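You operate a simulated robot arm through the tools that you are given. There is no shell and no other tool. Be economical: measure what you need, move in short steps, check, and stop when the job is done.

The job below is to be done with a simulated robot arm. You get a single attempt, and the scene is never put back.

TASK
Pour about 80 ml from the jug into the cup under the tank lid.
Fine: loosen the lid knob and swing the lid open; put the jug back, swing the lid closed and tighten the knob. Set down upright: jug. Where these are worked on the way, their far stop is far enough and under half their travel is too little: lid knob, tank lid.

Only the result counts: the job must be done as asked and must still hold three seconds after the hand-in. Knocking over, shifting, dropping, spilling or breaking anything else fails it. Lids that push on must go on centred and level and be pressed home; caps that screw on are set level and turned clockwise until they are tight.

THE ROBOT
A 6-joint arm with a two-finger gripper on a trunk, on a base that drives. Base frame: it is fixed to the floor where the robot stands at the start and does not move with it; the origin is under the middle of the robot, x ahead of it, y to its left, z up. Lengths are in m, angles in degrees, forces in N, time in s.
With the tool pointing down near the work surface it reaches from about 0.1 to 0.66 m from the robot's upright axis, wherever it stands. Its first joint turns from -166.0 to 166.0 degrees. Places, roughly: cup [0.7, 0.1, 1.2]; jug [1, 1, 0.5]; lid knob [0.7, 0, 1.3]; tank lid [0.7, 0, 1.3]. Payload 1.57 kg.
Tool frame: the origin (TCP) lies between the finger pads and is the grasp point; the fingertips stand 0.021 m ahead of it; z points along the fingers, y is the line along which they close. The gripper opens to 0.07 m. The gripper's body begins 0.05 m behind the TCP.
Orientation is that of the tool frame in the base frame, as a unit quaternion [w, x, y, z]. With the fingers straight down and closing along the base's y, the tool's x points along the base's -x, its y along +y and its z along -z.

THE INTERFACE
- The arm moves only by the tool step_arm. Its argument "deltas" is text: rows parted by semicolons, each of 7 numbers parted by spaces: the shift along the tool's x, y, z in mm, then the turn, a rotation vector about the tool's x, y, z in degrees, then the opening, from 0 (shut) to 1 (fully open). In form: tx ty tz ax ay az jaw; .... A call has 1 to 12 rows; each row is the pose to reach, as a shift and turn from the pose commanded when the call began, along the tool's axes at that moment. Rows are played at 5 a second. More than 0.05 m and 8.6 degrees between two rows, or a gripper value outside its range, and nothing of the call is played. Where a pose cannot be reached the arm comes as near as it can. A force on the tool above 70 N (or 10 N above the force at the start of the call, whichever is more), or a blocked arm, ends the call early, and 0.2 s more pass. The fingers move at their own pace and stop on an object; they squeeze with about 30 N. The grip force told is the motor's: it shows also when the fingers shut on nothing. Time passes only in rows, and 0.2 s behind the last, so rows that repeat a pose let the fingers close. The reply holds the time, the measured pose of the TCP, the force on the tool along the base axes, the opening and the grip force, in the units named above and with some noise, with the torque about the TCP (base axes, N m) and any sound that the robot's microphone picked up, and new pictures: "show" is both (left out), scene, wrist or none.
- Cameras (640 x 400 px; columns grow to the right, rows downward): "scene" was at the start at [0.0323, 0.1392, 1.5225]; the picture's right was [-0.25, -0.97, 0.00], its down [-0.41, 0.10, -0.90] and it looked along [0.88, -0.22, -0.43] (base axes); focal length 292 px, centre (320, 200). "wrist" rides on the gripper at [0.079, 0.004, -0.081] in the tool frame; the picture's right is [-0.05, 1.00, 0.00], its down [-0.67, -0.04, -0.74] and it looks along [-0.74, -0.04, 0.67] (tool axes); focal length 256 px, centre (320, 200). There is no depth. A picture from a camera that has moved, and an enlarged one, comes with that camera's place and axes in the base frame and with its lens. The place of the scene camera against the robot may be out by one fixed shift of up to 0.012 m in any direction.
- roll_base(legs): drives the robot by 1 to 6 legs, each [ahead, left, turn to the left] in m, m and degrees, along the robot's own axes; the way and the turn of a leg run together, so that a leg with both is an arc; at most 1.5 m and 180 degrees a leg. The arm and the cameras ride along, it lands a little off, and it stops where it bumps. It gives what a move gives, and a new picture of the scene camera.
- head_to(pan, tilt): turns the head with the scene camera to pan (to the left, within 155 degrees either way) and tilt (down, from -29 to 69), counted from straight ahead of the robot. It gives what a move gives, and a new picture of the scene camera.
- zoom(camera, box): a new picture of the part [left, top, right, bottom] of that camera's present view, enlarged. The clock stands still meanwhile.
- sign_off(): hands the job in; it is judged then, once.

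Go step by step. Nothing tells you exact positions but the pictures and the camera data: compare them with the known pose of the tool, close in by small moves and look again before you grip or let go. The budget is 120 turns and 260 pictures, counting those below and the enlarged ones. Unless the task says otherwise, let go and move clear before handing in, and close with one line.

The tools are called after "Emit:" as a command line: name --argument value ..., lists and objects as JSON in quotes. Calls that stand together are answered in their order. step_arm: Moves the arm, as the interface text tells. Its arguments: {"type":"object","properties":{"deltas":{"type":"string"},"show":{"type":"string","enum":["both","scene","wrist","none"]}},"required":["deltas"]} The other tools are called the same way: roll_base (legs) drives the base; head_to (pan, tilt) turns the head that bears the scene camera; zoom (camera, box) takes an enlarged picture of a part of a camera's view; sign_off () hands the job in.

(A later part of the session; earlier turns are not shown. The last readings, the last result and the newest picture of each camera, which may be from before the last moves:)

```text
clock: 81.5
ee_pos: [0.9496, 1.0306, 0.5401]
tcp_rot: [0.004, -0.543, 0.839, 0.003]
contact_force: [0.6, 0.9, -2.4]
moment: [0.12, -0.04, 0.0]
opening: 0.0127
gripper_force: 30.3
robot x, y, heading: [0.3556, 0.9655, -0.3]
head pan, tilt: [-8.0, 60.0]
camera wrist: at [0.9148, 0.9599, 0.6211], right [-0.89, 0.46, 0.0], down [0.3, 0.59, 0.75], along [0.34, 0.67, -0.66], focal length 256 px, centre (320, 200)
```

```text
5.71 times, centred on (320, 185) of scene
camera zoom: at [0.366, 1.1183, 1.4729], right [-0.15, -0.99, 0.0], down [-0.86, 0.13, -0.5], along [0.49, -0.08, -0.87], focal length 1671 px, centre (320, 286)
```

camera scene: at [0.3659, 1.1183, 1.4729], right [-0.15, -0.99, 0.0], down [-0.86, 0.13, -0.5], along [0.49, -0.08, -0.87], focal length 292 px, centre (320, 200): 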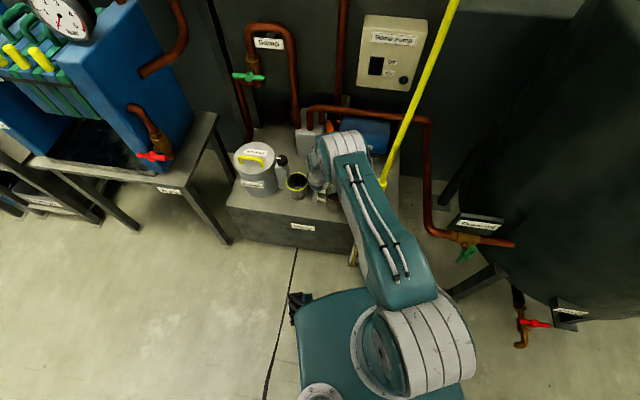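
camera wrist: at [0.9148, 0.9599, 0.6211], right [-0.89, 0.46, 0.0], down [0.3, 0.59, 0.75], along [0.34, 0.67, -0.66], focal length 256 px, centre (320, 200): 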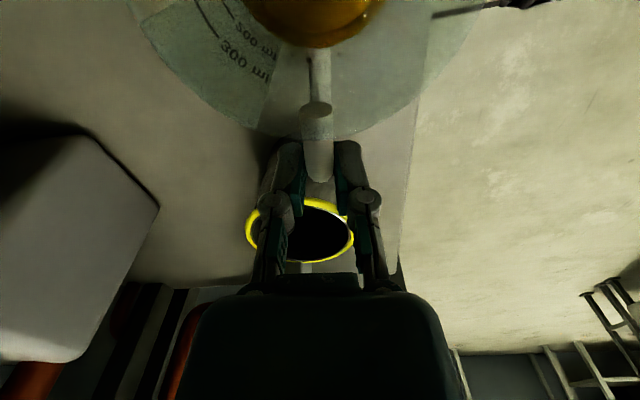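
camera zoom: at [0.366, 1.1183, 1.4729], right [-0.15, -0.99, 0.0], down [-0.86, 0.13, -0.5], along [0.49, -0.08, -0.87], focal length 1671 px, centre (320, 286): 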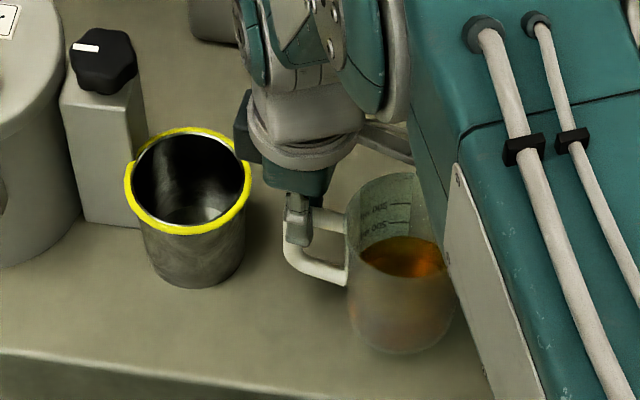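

The handle seems to have slid ~20 mm down in the fingers while lifting. Check whether it is still creeping by waiting a moment.

Emit:
step_arm --deltas "0 0 0 0 0 0 0; 0 0 0 0 0 0 0; 0 0 0 0 0 0 0; 0 0 0 0 0 0 0; 0 0 0 0 0 0 0" --show "wrist"

Emit:
zoom --camera "scene" --box '[280, 150, 360, 220]'

```text
clock: 82.7
ee_pos: [0.9503, 1.0297, 0.5401]
tcp_rot: [0.005, -0.544, 0.839, 0.003]
contact_force: [0.7, -0.9, -3.0]
moment: [0.12, -0.05, -0.01]
opening: 0.0126
gripper_force: 30.3
robot x, y, heading: [0.3534, 0.9658, -0.5]
head pan, tilt: [-8.0, 60.0]
camera wrist: at [0.9148, 0.9599, 0.6209], right [-0.89, 0.46, 0.0], down [0.3, 0.59, 0.75], along [0.34, 0.67, -0.66], focal length 256 px, centre (320, 200)
```

wrist: 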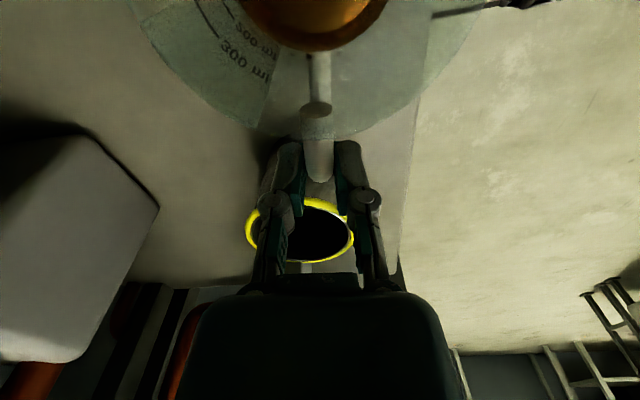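

```text
5.71 times, centred on (320, 185) of scene
camera zoom: at [0.366, 1.1183, 1.4729], right [-0.15, -0.99, 0.0], down [-0.86, 0.13, -0.5], along [0.49, -0.08, -0.87], focal length 1671 px, centre (320, 286)
```

zoom: 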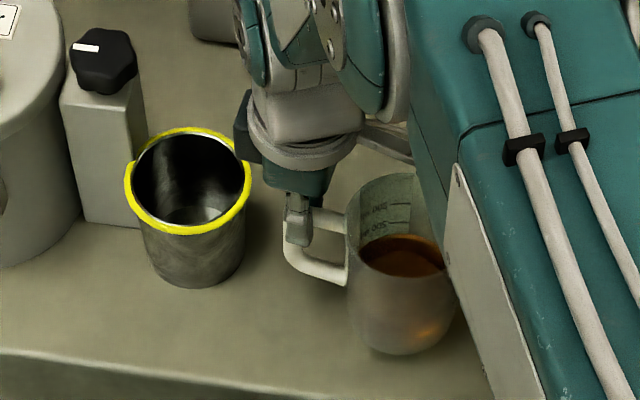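

It's stable. Lift another 25 mm and compare, to tell slip from droop.

Emit:
step_arm --deltas "0 0 -6 0 0 0 0; 0 0 -12 0 0 0 0; 0 0 -18 0 0 0 0; 0 0 -25 0 0 0 0; 0 0 -25 0 0 0 0" --show "wrist"

Emit:
zoom --camera "scene" --box '[280, 150, 360, 220]'

```text
clock: 83.9
ee_pos: [0.9497, 1.0293, 0.5648]
tcp_rot: [0.004, -0.544, 0.839, 0.003]
contact_force: [0.0, 0.0, -2.2]
moment: [0.14, -0.09, 0.03]
opening: 0.0124
gripper_force: 30.3
robot x, y, heading: [0.3556, 0.9655, -0.6]
head pan, tilt: [-8.0, 60.0]
camera wrist: at [0.9139, 0.9585, 0.6456], right [-0.89, 0.46, 0.0], down [0.3, 0.59, 0.75], along [0.34, 0.67, -0.66], focal length 256 px, centre (320, 200)
```

wrist: 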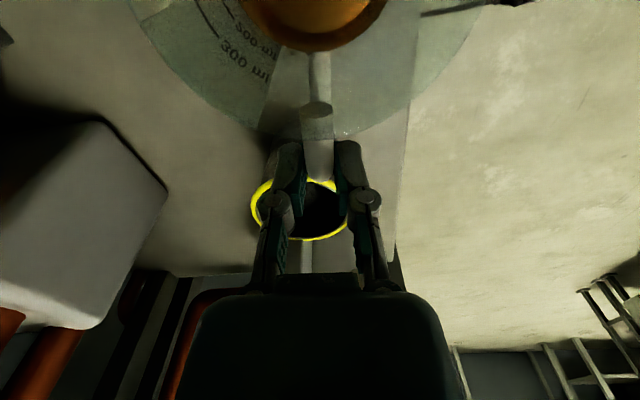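

```text
5.71 times, centred on (320, 185) of scene
camera zoom: at [0.366, 1.1183, 1.4729], right [-0.15, -0.99, 0.0], down [-0.86, 0.13, -0.5], along [0.49, -0.08, -0.87], focal length 1671 px, centre (320, 286)
```

zoom: 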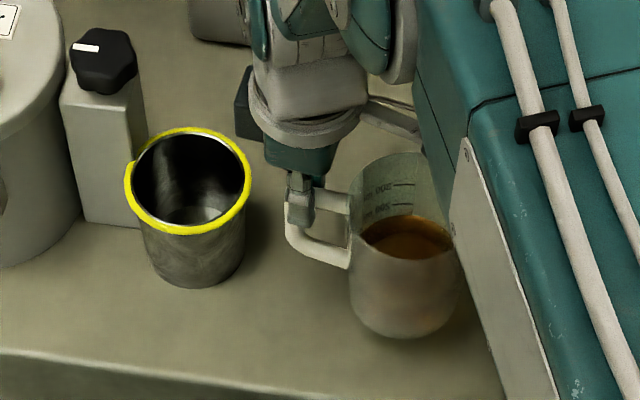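

The jug now rides rigidly with the gripper (slip stopped; total weight ≈2.4 N). Inspect the hold up close.

Emit:
zoom --camera "wrist" --box '[220, 60, 420, 210]'

Emit:
zoom --camera "scene" --box '[305, 160, 345, 195]'

```text
2.67 times, centred on (320, 135) of wrist
camera zoom: at [0.9139, 0.9585, 0.6456], right [-0.89, 0.46, 0.0], down [0.3, 0.59, 0.75], along [0.34, 0.67, -0.66], focal length 683 px, centre (320, 373)
```

zoom: 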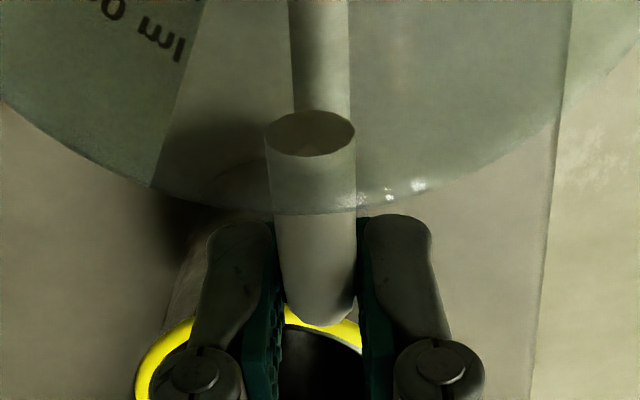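

```text
11.43 times, centred on (325, 178) of scene
camera zoom: at [0.366, 1.1183, 1.4729], right [-0.15, -0.99, 0.0], down [-0.86, 0.13, -0.5], along [0.49, -0.08, -0.87], focal length 3341 px, centre (263, 457)
```

zoom: 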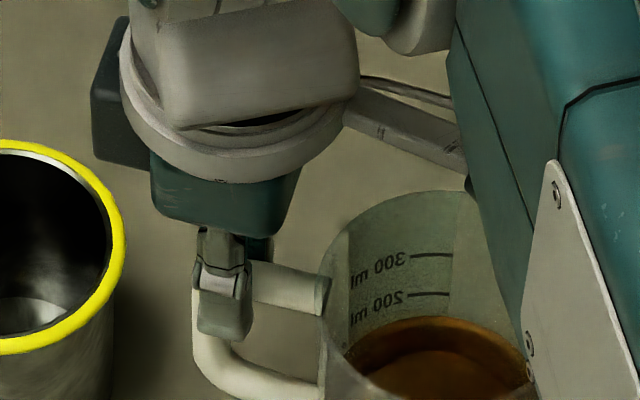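

Hold looks sound: pads clamp the handle's top corner; level reads ≈140–150 ml (well below the 200 mark). Now lift clear, then retract and yaw the jug to the robot side.

Emit:
step_arm --deltas "0 0 -25 0 0 0 0; 0 0 -55 0 0 0 0; 0 0 -85 0 0 0 0; 0 0 -115 0 0 0 0; 0 0 -145 0 0 0 0; 0 0 -170 0 0 0 0; 15 15 -185 0 0 4 0; 35 33 -195 0 0 10 0; 55 52 -200 0 0 16 0; 75 72 -205 0 0 22 0; 95 92 -210 0 0 28 0; 115 112 -215 0 0 34 0" --show "wrist"

```text
clock: 86.5
ee_pos: [0.7981, 0.9679, 0.7806]
tcp_rot: [0.004, -0.274, 0.962, 0.004]
contact_force: [0.3, -0.3, -2.1]
moment: [0.05, -0.16, 0.02]
opening: 0.0126
gripper_force: 29.9
robot x, y, heading: [0.3531, 0.9643, -0.7]
head pan, tilt: [-8.0, 60.0]
camera wrist: at [0.7296, 0.93, 0.8611], right [-0.48, 0.88, 0.01], down [0.58, 0.31, 0.75], along [0.66, 0.36, -0.66], focal length 256 px, centre (320, 200)
```

wrist: 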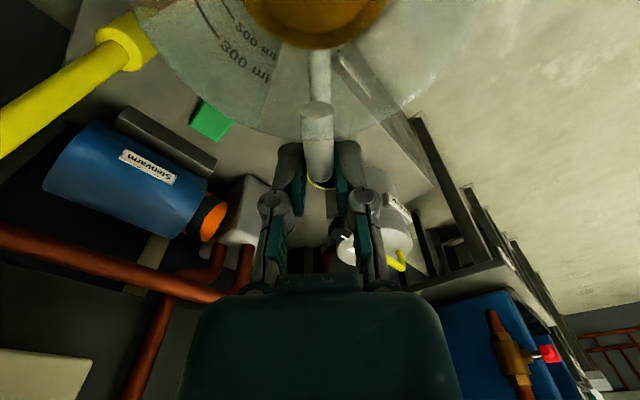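

Steady. Continue: yaw straight, retract a bit, and raise to z≈1.3.

Emit:
step_arm --deltas "8 5 -20 0 0 5 0; 17 10 -50 0 0 10 0; 26 16 -90 0 0 15 0; 35 21 -135 0 0 20 0; 43 26 -180 0 0 25 0; 51 32 -225 0 0 30 0; 51 32 -270 0 0 32 0; 51 32 -315 0 0 32 0; 51 32 -360 0 0 32 0; 51 32 -405 0 0 32 0; 51 32 -450 0 0 32 0; 51 32 -480 0 0 32 0" --show "wrist"

```text
clock: 89.1
ee_pos: [0.7343, 0.9659, 1.2581]
tcp_rot: [0.003, 0.002, 1.0, 0.005]
contact_force: [0.3, 0.2, -3.1]
moment: [-0.01, -0.16, 0.0]
opening: 0.0127
gripper_force: 29.6
robot x, y, heading: [0.3548, 0.9663, -0.5]
head pan, tilt: [-8.0, 60.0]
camera wrist: at [0.657, 0.9713, 1.3392], right [0.06, 1.0, 0.01], down [0.66, -0.04, 0.75], along [0.75, -0.04, -0.66], focal length 256 px, centre (320, 200)
```

wrist: 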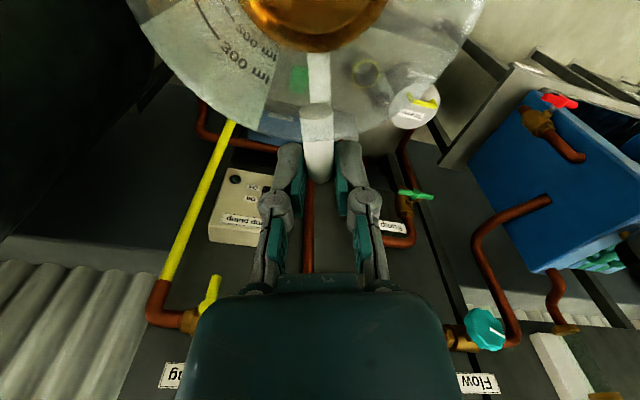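

Jug held high. Look at it with the scene camera to read the level.

Emit:
head_to --pan -28 --tilt 40

Emit:
zoom --camera "scene" --box '[220, 100, 460, 300]'

```text
clock: 89.9
ee_pos: [0.7357, 0.9664, 1.2573]
tcp_rot: [0.002, 0.001, 1.0, 0.006]
contact_force: [-0.4, 0.0, -2.0]
moment: [0.03, -0.15, 0.0]
opening: 0.0123
gripper_force: 30.3
robot x, y, heading: [0.3525, 0.965, -0.9]
head pan, tilt: [-28.0, 40.0]
camera scene: at [0.373, 1.0872, 1.4996], right [-0.48, -0.88, 0.0], down [-0.56, 0.31, -0.77], along [0.67, -0.37, -0.64], focal length 292 px, centre (320, 200)
```

scene: 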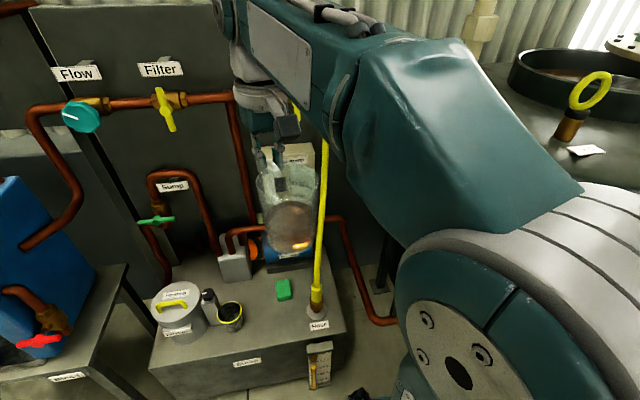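

```text
2.00 times, centred on (340, 200) of scene
camera zoom: at [0.373, 1.0872, 1.4996], right [-0.48, -0.88, 0.0], down [-0.56, 0.31, -0.77], along [0.67, -0.37, -0.64], focal length 585 px, centre (280, 200)
```

zoom: 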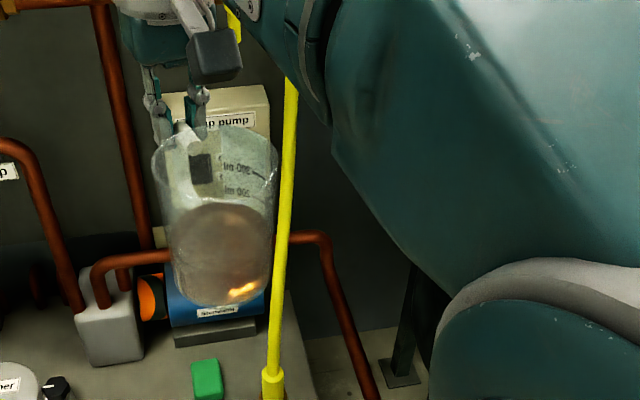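

Emit:
zoom --camera "scene" --box '[250, 150, 330, 260]'

Emit:
zoom --camera "wrist" --box '[120, 0, 480, 190]'

```text
3.64 times, centred on (290, 205) of scene
camera zoom: at [0.373, 1.0872, 1.4996], right [-0.48, -0.88, 0.0], down [-0.56, 0.31, -0.77], along [0.67, -0.37, -0.64], focal length 1063 px, centre (429, 182)
```

zoom: 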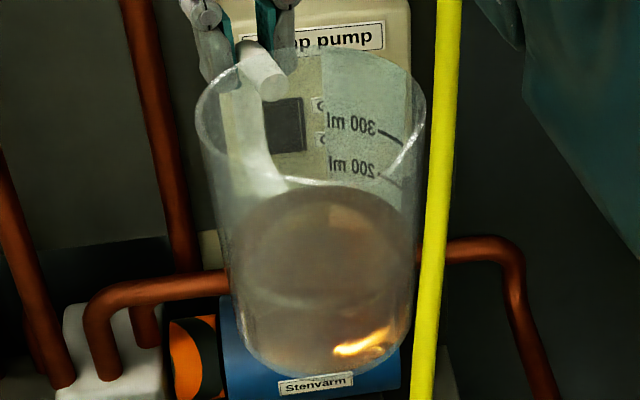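

```text
1.78 times, centred on (300, 95) of wrist
camera zoom: at [0.6572, 0.9712, 1.3384], right [0.06, 1.0, 0.01], down [0.66, -0.04, 0.75], along [0.75, -0.04, -0.66], focal length 455 px, centre (356, 387)
```

zoom: 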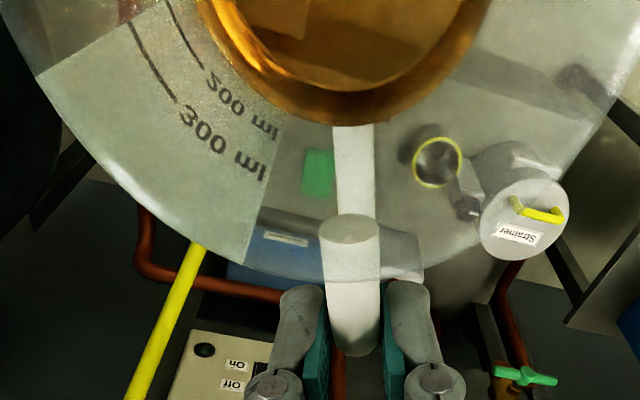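

Level ≈135–145 ml; target after pouring ≈ 60 ml. Raise 90 mm more, then drive back and over to the tank front.

Emit:
step_arm --deltas "0 0 -20 0 0 0 0; 0 0 -45 0 0 0 0; 0 0 -70 0 0 0 0; 0 0 -90 0 0 0 0; 0 0 -90 0 0 0 0" --show "none"

Emit:
roll_base --legs '[[-0.5, 0, 0], [0, -0.93, 0]]'

Emit:
head_to --pan -12 --tilt 32

```text
clock: 91.1
ee_pos: [0.7373, 0.9629, 1.3505]
tcp_rot: [0.002, 0.001, 1.0, 0.005]
contact_force: [0.4, 0.3, -2.7]
moment: [0.0, -0.18, 0.03]
opening: 0.0126
gripper_force: 29.6
robot x, y, heading: [0.3501, 0.9651, -0.7]
head pan, tilt: [-28.0, 40.0]
```

```text
clock: 98.4
ee_pos: [0.2238, 0.0553, 1.3496]
tcp_rot: [0.002, 0.006, 1.0, 0.004]
contact_force: [-0.3, 0.2, -0.9]
moment: [0.0, -0.14, -0.01]
opening: 0.0127
gripper_force: 29.6
robot x, y, heading: [-0.1623, 0.0577, -1.3]
head pan, tilt: [-28.0, 40.0]
camera scene: at [-0.1401, 0.1832, 1.4995], right [-0.49, -0.87, 0.0], down [-0.56, 0.31, -0.77], along [0.67, -0.38, -0.64], focal length 292 px, centre (320, 200)
```

scene: 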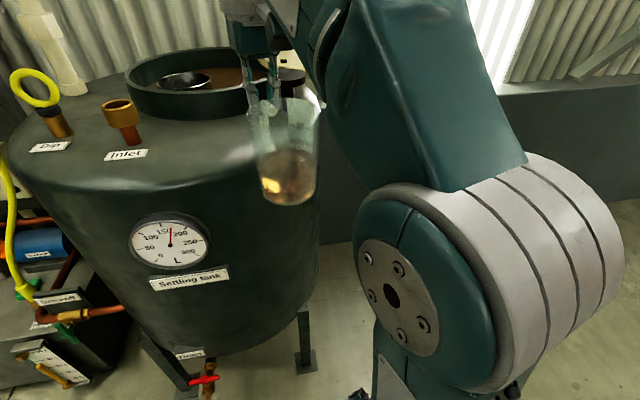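

```text
clock: 99.2
ee_pos: [0.2252, 0.0534, 1.3496]
tcp_rot: [0.002, 0.006, 1.0, 0.005]
contact_force: [-0.2, -0.3, -2.2]
moment: [-0.01, -0.14, 0.05]
opening: 0.0125
gripper_force: 30.3
robot x, y, heading: [-0.1591, 0.0605, -1.4]
head pan, tilt: [-12.0, 32.0]
camera scene: at [-0.1272, 0.2025, 1.5118], right [-0.23, -0.97, 0.0], down [-0.52, 0.12, -0.85], along [0.82, -0.2, -0.53], focal length 292 px, centre (320, 200)
```

scene: 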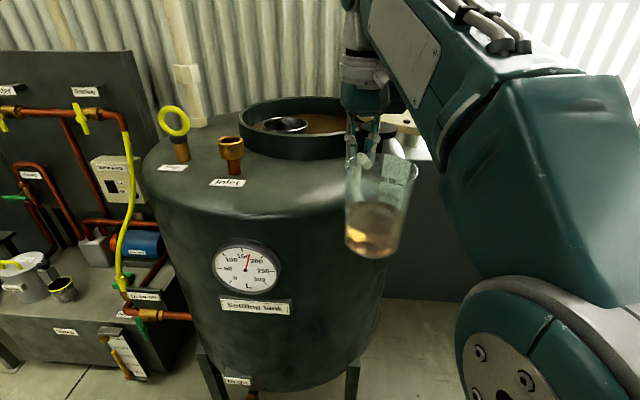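

Baseline zoom of the jug level, then drive in 0.27 m.

Emit:
zoom --camera "scene" --box '[330, 130, 440, 270]'

Emit:
roll_base --legs '[[0.27, 0, 1.4]]'

```text
2.86 times, centred on (385, 200) of scene
camera zoom: at [-0.1272, 0.2025, 1.5118], right [-0.23, -0.97, 0.0], down [-0.52, 0.12, -0.85], along [0.82, -0.2, -0.53], focal length 835 px, centre (134, 200)
```

zoom: 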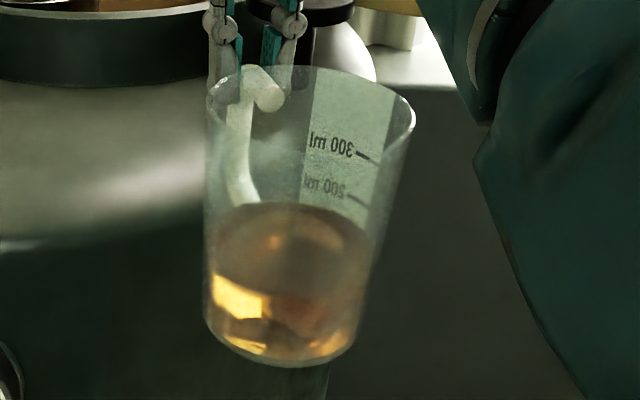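

```text
clock: 101.2
ee_pos: [0.4963, 0.0618, 1.3491]
tcp_rot: [0.002, -0.008, 1.0, 0.005]
contact_force: [-0.9, 0.3, -2.6]
moment: [0.01, -0.15, -0.02]
opening: 0.0123
gripper_force: 30.1
robot x, y, heading: [0.1083, 0.0583, 0.4]
head pan, tilt: [-12.0, 32.0]
camera scene: at [0.1417, 0.2004, 1.5119], right [-0.2, -0.98, 0.0], down [-0.52, 0.11, -0.85], along [0.83, -0.17, -0.53], focal length 292 px, centre (320, 200)
```

scene: 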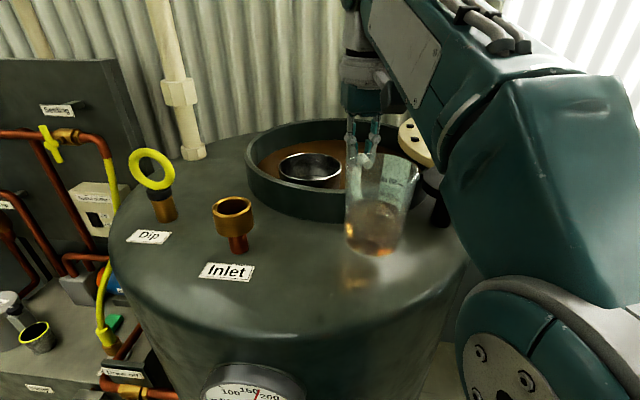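

Level confirmed ≈135 ml. Base at (0.108, 0.058). Now tilt to 45° in place while rising to 1.43 and shifting left to the cup's y.

Emit:
step_arm --deltas "0 8 -14 0 -5 0 0; 0 16 -28 0 -11 0 0; 0 24 -42 0 -17 0 0; 0 32 -56 0 -23 0 0; 0 40 -70 0 -29 0 0; 0 48 -82 0 -35 0 0; 0 51 -82 0 -40 0 0; 0 51 -82 0 -45 0 0; 0 51 -82 0 -45 0 0"

```text
clock: 103.2
ee_pos: [0.4942, 0.1115, 1.4319]
tcp_rot: [0.386, -0.007, 0.923, 0.008]
contact_force: [1.0, -1.0, -2.1]
moment: [-0.02, 0.02, 0.01]
opening: 0.0126
gripper_force: 30.2
robot x, y, heading: [0.1105, 0.0563, 0.2]
head pan, tilt: [-12.0, 32.0]
camera scene: at [0.1411, 0.2007, 1.5119], right [-0.2, -0.98, 0.0], down [-0.52, 0.11, -0.85], along [0.83, -0.17, -0.53], focal length 292 px, centre (320, 200)
camera wrist: at [0.3827, 0.1153, 1.4331], right [0.02, 1.0, 0.05], down [-0.06, -0.05, 1.0], along [1.0, -0.02, 0.06], focal length 256 px, centre (320, 200)
```

scene: 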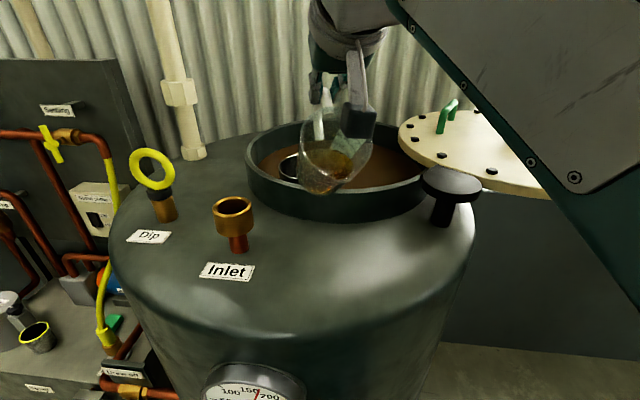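
wrist: 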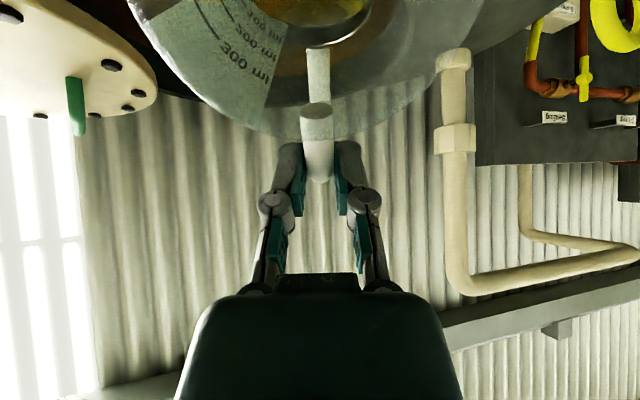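

Good: no spill, jug rides well. Move forward 0.20 m over the cup, keeping height.

Emit:
step_arm --deltas "-20 0 20 0 0 0 0; -45 0 45 0 0 0 0; -70 0 70 0 0 0 0; -95 0 95 0 0 0 0; -120 0 120 0 0 0 0; -145 0 145 0 0 0 0; -145 0 145 0 0 0 0"

Emit:
zoom --camera "scene" --box '[220, 80, 440, 230]'

```text
clock: 104.8
ee_pos: [0.705, 0.1171, 1.4321]
tcp_rot: [0.384, -0.006, 0.923, 0.007]
contact_force: [-0.1, 0.7, -1.4]
moment: [0.0, 0.0, 0.01]
opening: 0.0128
gripper_force: 30.0
robot x, y, heading: [0.1124, 0.0582, 0.2]
head pan, tilt: [-12.0, 32.0]
camera scene: at [0.1427, 0.2009, 1.5118], right [-0.2, -0.98, 0.0], down [-0.52, 0.11, -0.85], along [0.83, -0.17, -0.53], focal length 292 px, centre (320, 200)
camera wrist: at [0.5922, 0.1198, 1.4331], right [0.02, 1.0, 0.05], down [-0.06, -0.05, 1.0], along [1.0, -0.02, 0.06], focal length 256 px, centre (320, 200)
```

scene: 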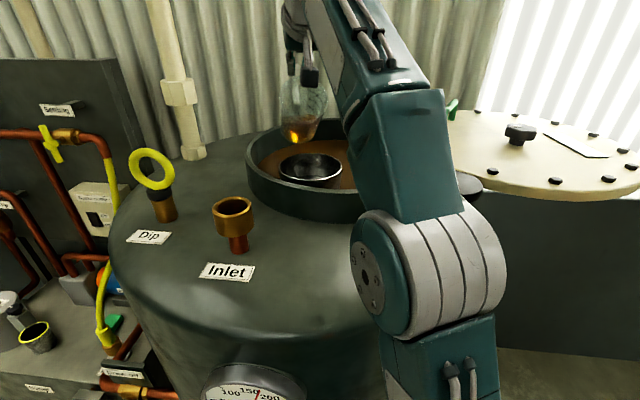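
wrist: 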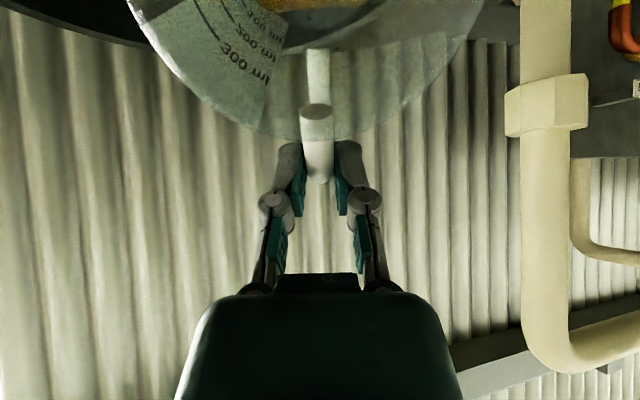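

```text
2.67 times, centred on (330, 155) of scene
camera zoom: at [0.1427, 0.2009, 1.5118], right [-0.2, -0.98, 0.0], down [-0.52, 0.11, -0.85], along [0.83, -0.17, -0.53], focal length 780 px, centre (293, 320)
```

zoom: 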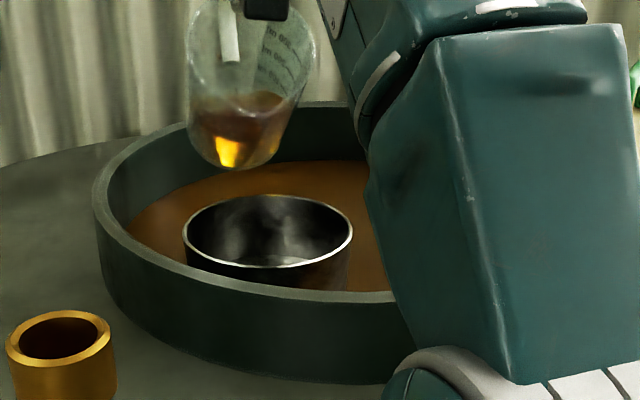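

Jug is ~15 mm left of the cup centre in this view. Shift 12 mm right and tilt to 60° keeping the lip over the cup.

Emit:
step_arm --deltas "-2 -6 5 0 -4 0 0; -4 -12 10 0 -8 0 0; -6 -12 15 0 -12 0 0; -7 -12 19 0 -15 0 0; -7 -12 19 0 -15 0 0" --show "wrist"

Emit:
zoom --camera "scene" --box '[220, 80, 440, 230]'

```text
clock: 106.0
ee_pos: [0.7201, 0.1032, 1.4235]
tcp_rot: [0.502, -0.004, 0.865, 0.008]
contact_force: [0.3, -0.2, -2.0]
moment: [0.0, 0.03, -0.03]
opening: 0.0126
gripper_force: 30.4
robot x, y, heading: [0.1128, 0.057, 0.4]
head pan, tilt: [-12.0, 32.0]
camera wrist: at [0.6124, 0.1075, 1.3955], right [0.01, 1.0, 0.06], down [-0.32, -0.05, 0.95], along [0.95, -0.03, 0.32], focal length 256 px, centre (320, 200)
```

wrist: 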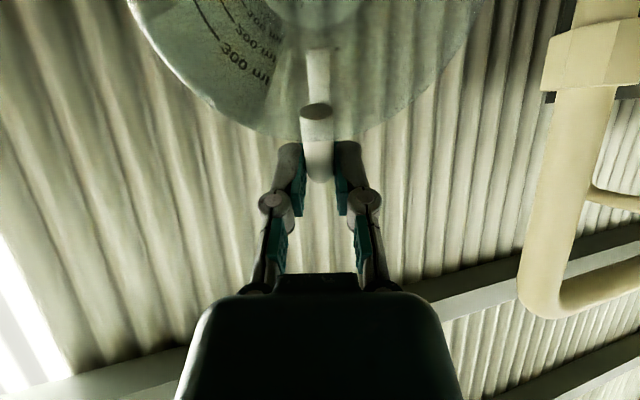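

```text
2.67 times, centred on (330, 155) of scene
camera zoom: at [0.1422, 0.2008, 1.5118], right [-0.2, -0.98, 0.0], down [-0.52, 0.11, -0.85], along [0.83, -0.17, -0.53], focal length 780 px, centre (293, 320)
```

zoom: 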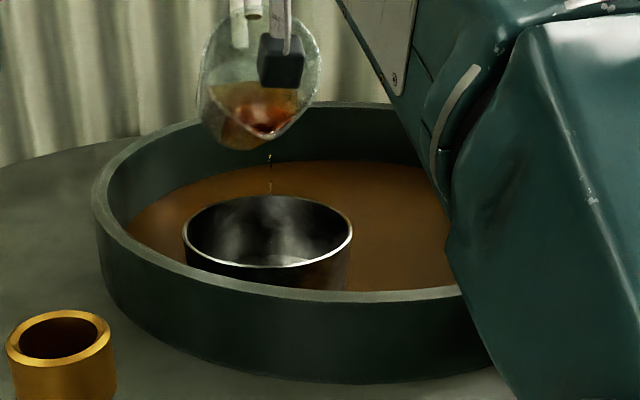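

Drops begin to fall, aligned with the cup centre. Hold ~1 s and look at flow.

Emit:
step_arm --deltas "0 0 0 0 0 0 0; 0 0 0 0 0 0 0; 0 0 0 0 0 0 0; 0 0 0 0 0 0 0; 0 0 0 0 0 0 0" --show "none"

Emit:
zoom --camera "scene" --box '[260, 80, 380, 190]'

```text
clock: 107.2
ee_pos: [0.7203, 0.1044, 1.4238]
tcp_rot: [0.501, -0.005, 0.865, 0.009]
contact_force: [-0.1, -0.2, -1.6]
moment: [-0.04, 0.0, 0.0]
opening: 0.0126
gripper_force: 30.0
robot x, y, heading: [0.1119, 0.0579, 0.2]
head pan, tilt: [-12.0, 32.0]
```

```text
3.64 times, centred on (320, 135) of scene
camera zoom: at [0.1423, 0.2008, 1.5118], right [-0.2, -0.98, 0.0], down [-0.52, 0.11, -0.85], along [0.83, -0.17, -0.53], focal length 1063 px, centre (320, 436)
```

zoom: 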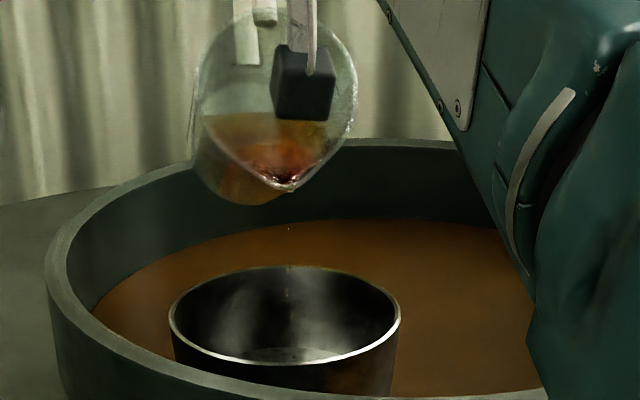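

There is a spout at the lip, and flow starts right at 60°. My estimate is ~+10° for 80 ml; go to 66° around the lip and hold.

Emit:
step_arm --deltas "0 0 -4 0 -2 0 0; 0 0 -9 0 -4 0 0; -1 0 -13 0 -6 0 0; -1 0 -13 0 -6 0 0; -1 0 -13 0 -6 0 0; -1 0 -13 0 -6 0 0; -1 0 -13 0 -6 0 0; -1 0 -13 0 -6 0 0" --show "none"

Emit:
zoom --camera "scene" --box '[260, 80, 380, 190]'

```text
clock: 109.0
ee_pos: [0.7098, 0.105, 1.4307]
tcp_rot: [0.546, -0.004, 0.838, 0.008]
contact_force: [0.6, 0.2, -1.8]
moment: [0.01, 0.09, -0.03]
opening: 0.0127
gripper_force: 29.9
robot x, y, heading: [0.1128, 0.0582, 0.5]
head pan, tilt: [-12.0, 32.0]
```

```text
3.64 times, centred on (320, 135) of scene
camera zoom: at [0.1421, 0.2008, 1.5118], right [-0.2, -0.98, 0.0], down [-0.52, 0.11, -0.85], along [0.83, -0.17, -0.53], focal length 1063 px, centre (320, 436)
```

zoom: 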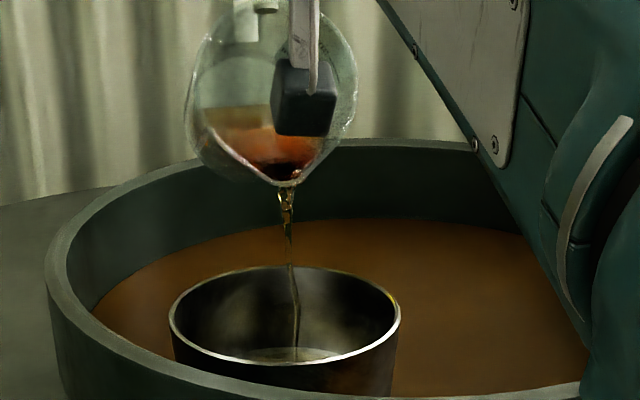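

A clean stream lands in the cup's middle. Hold until flow at this tilt settles.

Emit:
step_arm --deltas "0 0 0 0 0 0 0; 0 0 0 0 0 0 0; 0 0 0 0 0 0 0; 0 0 0 0 0 0 0; 0 0 0 0 0 0 0; 0 0 0 0 0 0 0; 0 0 0 0 0 0 0" --show "none"

Emit:
zoom --camera "scene" --box '[260, 80, 380, 190]'

```text
clock: 110.5
ee_pos: [0.7106, 0.1038, 1.4329]
tcp_rot: [0.546, -0.005, 0.838, 0.009]
contact_force: [-0.4, 0.0, -1.8]
moment: [0.05, 0.05, -0.04]
opening: 0.0127
gripper_force: 29.7
robot x, y, heading: [0.1108, 0.0566, 0.6]
head pan, tilt: [-12.0, 32.0]
```

```text
3.64 times, centred on (320, 135) of scene
camera zoom: at [0.1421, 0.2008, 1.5118], right [-0.2, -0.98, 0.0], down [-0.52, 0.11, -0.85], along [0.83, -0.17, -0.53], focal length 1063 px, centre (320, 436)
```

zoom: 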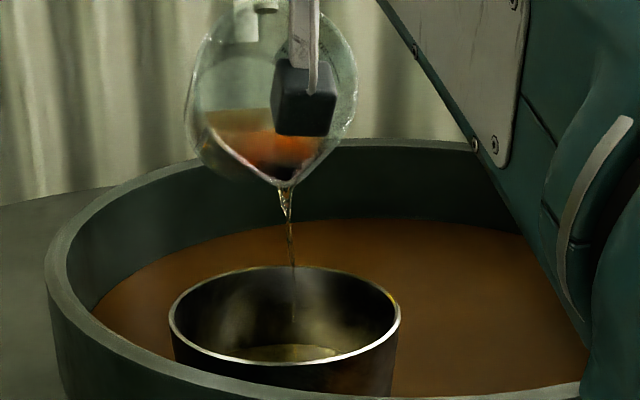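

Flow is tapering. Advance to 69° and hold 2 s.

Emit:
step_arm --deltas "0 0 -3 0 -1.5 0 0; 0 0 -7 0 -3 0 0; 0 0 -7 0 -3 0 0; 0 0 -7 0 -3 0 0; 0 0 -7 0 -3 0 0; 0 0 -7 0 -3 0 0; 0 0 -7 0 -3 0 0; 0 0 -7 0 -3 0 0; 0 0 -7 0 -3 0 0; 0 0 -7 0 -3 0 0; 0 0 -7 0 -3 0 0" --show "none"

Emit:
zoom --camera "scene" --box '[260, 80, 380, 190]'

```text
clock: 113.0
ee_pos: [0.704, 0.1038, 1.4357]
tcp_rot: [0.568, -0.004, 0.823, 0.008]
contact_force: [-0.3, -0.8, -2.8]
moment: [0.01, 0.04, 0.0]
opening: 0.0125
gripper_force: 29.9
robot x, y, heading: [0.1122, 0.0575, 0.1]
head pan, tilt: [-12.0, 32.0]
```

```text
3.64 times, centred on (320, 135) of scene
camera zoom: at [0.142, 0.2008, 1.5118], right [-0.2, -0.98, 0.0], down [-0.52, 0.11, -0.85], along [0.83, -0.17, -0.53], focal length 1063 px, centre (320, 436)
```

zoom: 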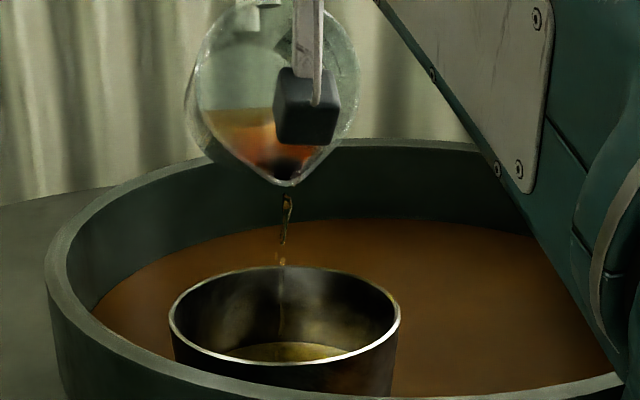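

Flow has nearly stopped. Tilt back to 45° and retract to measure the level.

Emit:
step_arm --deltas "0 0 0 0 7 0 0; 0 0 0 0 14 0 0; 0 0 0 0 20 0 0; 0 0 0 0 24 0 0; 8 0 -20 0 24 0 0; 20 0 -53 0 24 0 0; 33 0 -86 0 24 0 0; 46 0 -120 0 24 0 0; 59 0 -155 0 24 0 0; 75 0 -196 0 24 0 0; 75 0 -196 0 24 0 0" --show "none"

Emit:
step_arm --deltas "-7 -5 7 0 7 0 0; 0 -20 15 0 14 0 0; 8 -30 22 0 20 0 0; 20 -40 30 0 26 0 0; 30 -45 40 0 32 0 0; 50 -50 52 0 39 0 0; 57 -50 58 0 45 0 0; 57 -50 58 0 45 0 0" --show "scene"

Emit:
zoom --camera "scene" --box '[330, 130, 440, 270]'

```text
clock: 115.3
ee_pos: [0.4942, 0.0998, 1.4352]
tcp_rot: [0.385, -0.006, 0.923, 0.007]
contact_force: [0.2, 0.1, -3.3]
moment: [-0.02, 0.01, -0.02]
opening: 0.0127
gripper_force: 30.1
robot x, y, heading: [0.1121, 0.0545, 0.6]
head pan, tilt: [-12.0, 32.0]
```

```text
clock: 117.2
ee_pos: [0.4932, 0.0495, 1.3531]
tcp_rot: [0.001, -0.008, 1.0, 0.005]
contact_force: [0.8, -0.8, -1.4]
moment: [0.01, -0.07, 0.01]
opening: 0.0126
gripper_force: 29.7
robot x, y, heading: [0.1099, 0.0583, 0.5]
head pan, tilt: [-12.0, 32.0]
camera scene: at [0.1417, 0.2005, 1.5119], right [-0.2, -0.98, 0.0], down [-0.52, 0.11, -0.85], along [0.83, -0.17, -0.53], focal length 292 px, centre (320, 200)
```

scene: 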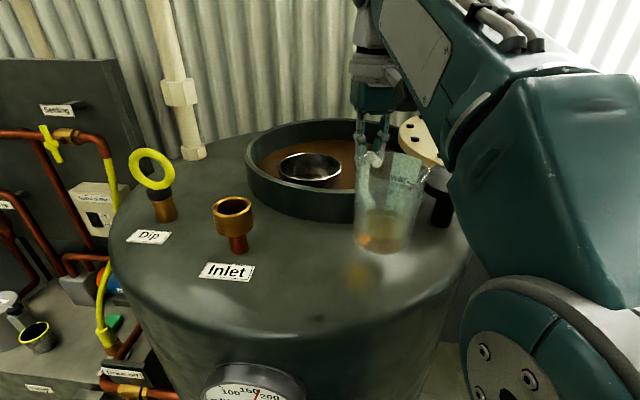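

```text
2.86 times, centred on (385, 200) of scene
camera zoom: at [0.1417, 0.2005, 1.5119], right [-0.2, -0.98, 0.0], down [-0.52, 0.11, -0.85], along [0.83, -0.17, -0.53], focal length 835 px, centre (134, 200)
```

zoom: 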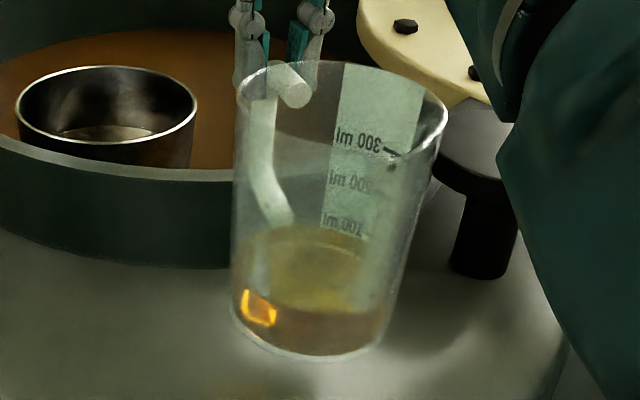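

The 100 ml mark is now visible. Zoom finer for an accurate reading.

Emit:
zoom --camera "scene" --box '[365, 175, 415, 260]'

Emit:
zoom --camera "wrist" --box '[120, 0, 480, 190]'

```text
4.71 times, centred on (390, 218) of scene
camera zoom: at [0.1417, 0.2005, 1.5119], right [-0.2, -0.98, 0.0], down [-0.52, 0.11, -0.85], along [0.83, -0.17, -0.53], focal length 1376 px, centre (-9, 118)
```

zoom: 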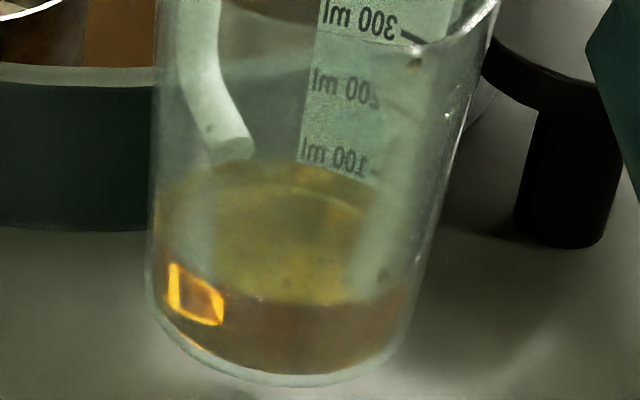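

```text
1.78 times, centred on (300, 95) of wrist
camera zoom: at [0.4155, 0.0536, 1.4338], right [0.04, 1.0, 0.01], down [0.66, -0.03, 0.75], along [0.75, -0.02, -0.67], focal length 455 px, centre (356, 387)
```

zoom: 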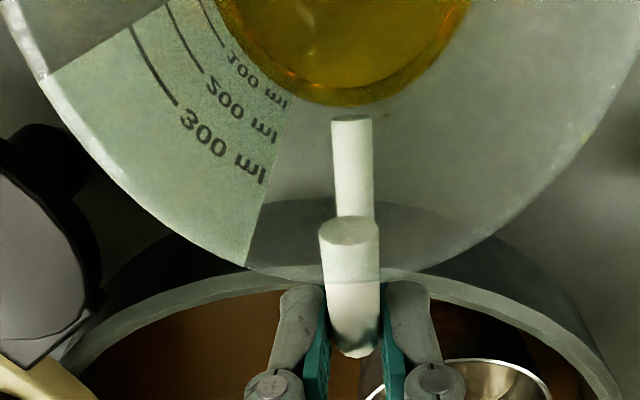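

Reads about 75–85 ml left (from ~145–155). Cross-check with the weight moment: take several readings.

Emit:
step_arm --deltas "0 0 0 0 0 0 0" --show "none"

Emit:
step_arm --deltas "0 0 0 0 0 0 0" --show "none"

Emit:
step_arm --deltas "0 0 0 0 0 0 0" --show "none"

Emit:
step_arm --deltas "0 0 0 0 0 0 0" --show "none"

Emit:
step_arm --deltas "0 0 0 0 0 0 0" --show "none"

Emit:
step_arm --deltas "0 0 0 0 0 0 0" --show "none"

Emit:
zoom --camera "scene" --box '[265, 140, 355, 200]'

```text
clock: 117.5
ee_pos: [0.495, 0.0501, 1.3527]
tcp_rot: [0.002, -0.008, 1.0, 0.005]
contact_force: [0.0, 0.1, -1.6]
moment: [-0.05, -0.12, 0.0]
opening: 0.0124
gripper_force: 30.0
robot x, y, heading: [0.1116, 0.0585, 0.6]
head pan, tilt: [-12.0, 32.0]
```

```text
clock: 118.0
ee_pos: [0.4938, 0.0501, 1.3539]
tcp_rot: [0.003, -0.007, 1.0, 0.005]
contact_force: [0.1, -0.2, -2.1]
moment: [-0.01, -0.06, 0.0]
opening: 0.0127
gripper_force: 30.4
robot x, y, heading: [0.1147, 0.0574, 0.5]
head pan, tilt: [-12.0, 32.0]
```

```text
clock: 118.3
ee_pos: [0.4935, 0.0503, 1.3525]
tcp_rot: [0.003, -0.008, 1.0, 0.006]
contact_force: [-0.8, 0.5, -1.8]
moment: [0.0, -0.12, 0.0]
opening: 0.0125
gripper_force: 29.7
robot x, y, heading: [0.1102, 0.0599, 0.1]
head pan, tilt: [-12.0, 32.0]
```

```text
clock: 118.8
ee_pos: [0.4926, 0.051, 1.3525]
tcp_rot: [0.002, -0.008, 1.0, 0.006]
contact_force: [-1.0, -0.1, -1.6]
moment: [-0.03, -0.12, -0.01]
opening: 0.0126
gripper_force: 30.4
robot x, y, heading: [0.1093, 0.0549, 0.5]
head pan, tilt: [-12.0, 32.0]
```

```text
clock: 119.2
ee_pos: [0.4943, 0.0505, 1.354]
tcp_rot: [0.002, -0.008, 1.0, 0.005]
contact_force: [-0.1, 0.0, -1.5]
moment: [-0.01, -0.12, 0.0]
opening: 0.0125
gripper_force: 29.7
robot x, y, heading: [0.1072, 0.058, 0.3]
head pan, tilt: [-12.0, 32.0]
```

```text
clock: 119.5
ee_pos: [0.4937, 0.0505, 1.3522]
tcp_rot: [0.003, -0.007, 1.0, 0.005]
contact_force: [0.2, 0.1, -1.7]
moment: [0.01, -0.09, 0.02]
opening: 0.0127
gripper_force: 29.8
robot x, y, heading: [0.1127, 0.0564, 0.5]
head pan, tilt: [-12.0, 32.0]
```

```text
6.67 times, centred on (310, 170) of scene
camera zoom: at [0.1417, 0.2005, 1.5119], right [-0.2, -0.98, 0.0], down [-0.52, 0.11, -0.85], along [0.83, -0.17, -0.53], focal length 1949 px, centre (387, 400)
```

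zoom: 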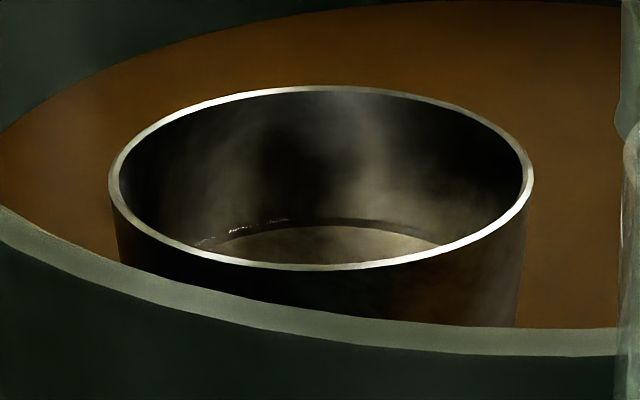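

Weight and level both say ≈72–78 ml poured. I'll add a small final dribble: go back over the cup the same way.

Emit:
step_arm --deltas "0 8 -14 0 -5 0 0; 0 16 -28 0 -11 0 0; 0 24 -42 0 -17 0 0; 0 32 -56 0 -23 0 0; 0 40 -70 0 -29 0 0; 0 48 -82 0 -35 0 0; 0 53 -83 0 -40 0 0; 0 53 -83 0 -45 0 0; 0 53 -83 0 -45 0 0" --show "none"

Emit:
step_arm --deltas "-20 0 20 0 0 0 0; -45 0 45 0 0 0 0; -70 0 70 0 0 0 0; -95 0 95 0 0 0 0; -120 0 120 0 0 0 0; -146 0 146 0 0 0 0; -146 0 146 0 0 0 0" --show "scene"

```text
clock: 121.5
ee_pos: [0.4925, 0.1031, 1.4344]
tcp_rot: [0.385, -0.005, 0.923, 0.007]
contact_force: [0.6, 1.7, -1.2]
moment: [-0.02, 0.01, 0.0]
opening: 0.0126
gripper_force: 29.8
robot x, y, heading: [0.1128, 0.0546, 0.2]
head pan, tilt: [-12.0, 32.0]
```

```text
clock: 123.2
ee_pos: [0.7014, 0.1072, 1.4358]
tcp_rot: [0.384, -0.006, 0.923, 0.007]
contact_force: [0.1, -0.3, -2.0]
moment: [0.0, -0.01, -0.04]
opening: 0.0126
gripper_force: 29.9
robot x, y, heading: [0.1149, 0.0556, 0.2]
head pan, tilt: [-12.0, 32.0]
camera scene: at [0.1426, 0.2009, 1.5118], right [-0.2, -0.98, 0.0], down [-0.52, 0.11, -0.85], along [0.83, -0.17, -0.53], focal length 292 px, centre (320, 200)
```

scene: 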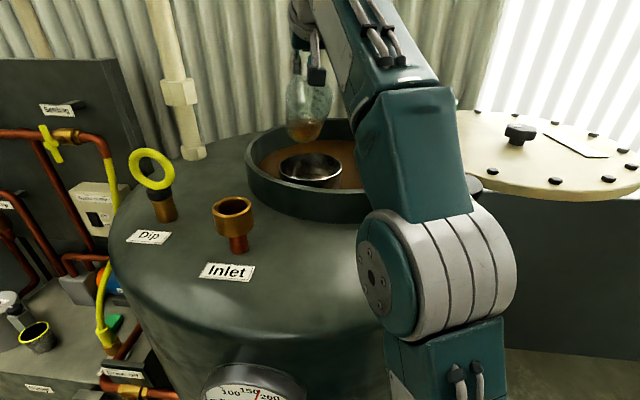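

Tilt to ~70° about here, hold about a second, view.

Emit:
step_arm --deltas "0 -2 0 0 -7 0 0; 0 -3 0 0 -14 0 0; 0 -3 0 0 -20 0 0; 0 -3 0 0 -23 0 0; 0 -3 0 0 -25 0 0; 0 -3 0 0 -25 0 0; 0 -3 0 0 -25 0 0; 0 -3 0 0 -25 0 0; 0 -3 0 0 -25 0 0; 0 -3 0 0 -25 0 0" --show "none"

Emit:
zoom --camera "scene" --box '[260, 80, 380, 190]'

```text
clock: 125.3
ee_pos: [0.6996, 0.1044, 1.4365]
tcp_rot: [0.574, -0.005, 0.819, 0.009]
contact_force: [-0.4, -0.1, -1.9]
moment: [0.0, 0.05, -0.02]
opening: 0.0125
gripper_force: 30.4
robot x, y, heading: [0.1117, 0.0602, 0.3]
head pan, tilt: [-12.0, 32.0]
```

```text
3.64 times, centred on (320, 135) of scene
camera zoom: at [0.142, 0.2008, 1.5118], right [-0.2, -0.98, 0.0], down [-0.52, 0.11, -0.85], along [0.83, -0.17, -0.53], focal length 1063 px, centre (320, 436)
```

zoom: 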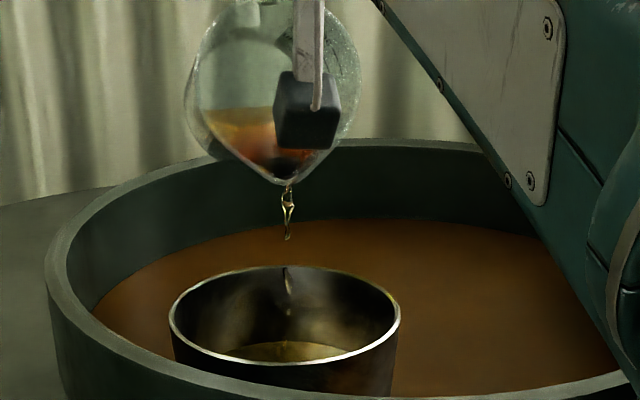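

A small dribble; that's enough. Tilt back, pause over the cup for drips, retract, set upright.

Emit:
step_arm --deltas "0 0 0 0 7 0 0; 0 0 0 0 14 0 0; 0 0 0 0 20 0 0; 0 0 0 0 25 0 0; 0 0 0 0 25 0 0; 0 0 0 0 25 0 0; 7 0 -20 0 25 0 0; 19 0 -53 0 25 0 0; 31 0 -86 0 25 0 0; 43 0 -120 0 25 0 0; 56 0 -155 0 25 0 0; 71 0 -197 0 25 0 0" --show "none"

Emit:
step_arm --deltas "-7 -5 7 0 7 0 0; 0 -20 15 0 14 0 0; 8 -30 22 0 20 0 0; 20 -40 30 0 26 0 0; 30 -45 40 0 32 0 0; 50 -50 52 0 39 0 0; 57 -50 58 0 45 0 0; 57 -50 58 0 45 0 0" --show "none"

Emit:
zoom --camera "scene" --box '[365, 175, 415, 260]'

Emit:
roll_base --legs '[[-0.27, 0, 0], [0, 0.91, 0]]'

```text
clock: 128.0
ee_pos: [0.489, 0.0998, 1.4367]
tcp_rot: [0.384, -0.006, 0.923, 0.008]
contact_force: [0.6, 0.5, -2.1]
moment: [0.04, 0.02, -0.02]
opening: 0.0128
gripper_force: 29.9
robot x, y, heading: [0.1125, 0.0575, 0.3]
head pan, tilt: [-12.0, 32.0]
```

```text
clock: 129.8
ee_pos: [0.4911, 0.0493, 1.3543]
tcp_rot: [0.002, -0.007, 1.0, 0.006]
contact_force: [-0.2, 0.2, -1.5]
moment: [0.01, -0.12, -0.01]
opening: 0.0128
gripper_force: 30.0
robot x, y, heading: [0.1108, 0.0566, 0.6]
head pan, tilt: [-12.0, 32.0]
```

```text
4.71 times, centred on (390, 218) of scene
camera zoom: at [0.1417, 0.2005, 1.5119], right [-0.2, -0.98, 0.0], down [-0.52, 0.11, -0.85], along [0.83, -0.17, -0.53], focal length 1376 px, centre (-9, 118)
```

zoom: 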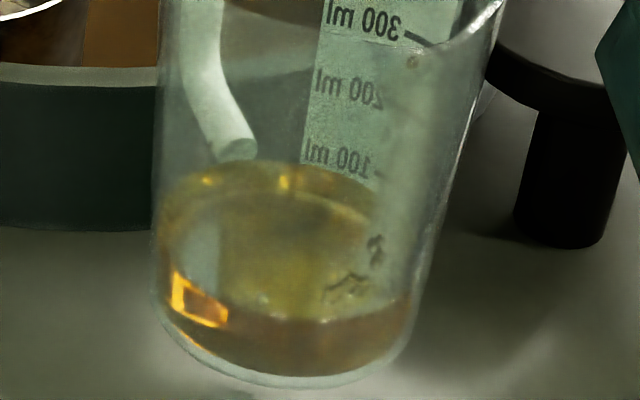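

```text
clock: 136.1
ee_pos: [0.2133, 0.9724, 1.3534]
tcp_rot: [0.002, -0.011, 1.0, 0.005]
contact_force: [-0.2, 0.3, -2.4]
moment: [-0.01, -0.11, -0.01]
opening: 0.0126
gripper_force: 30.0
robot x, y, heading: [-0.1653, 0.9743, 0.8]
head pan, tilt: [-12.0, 32.0]
camera scene: at [-0.1372, 1.1199, 1.5121], right [-0.2, -0.98, 0.0], down [-0.52, 0.1, -0.85], along [0.83, -0.17, -0.53], focal length 292 px, centre (320, 200)
```

scene: 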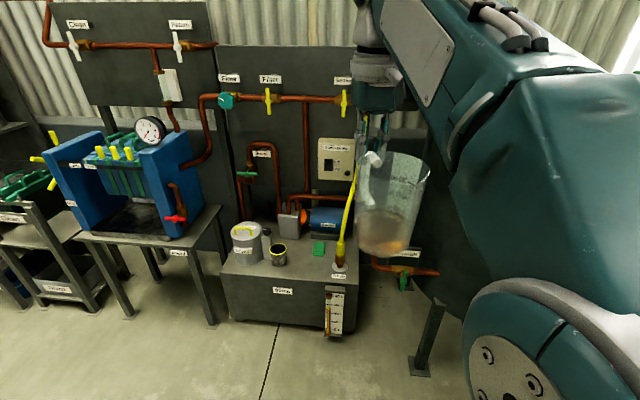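

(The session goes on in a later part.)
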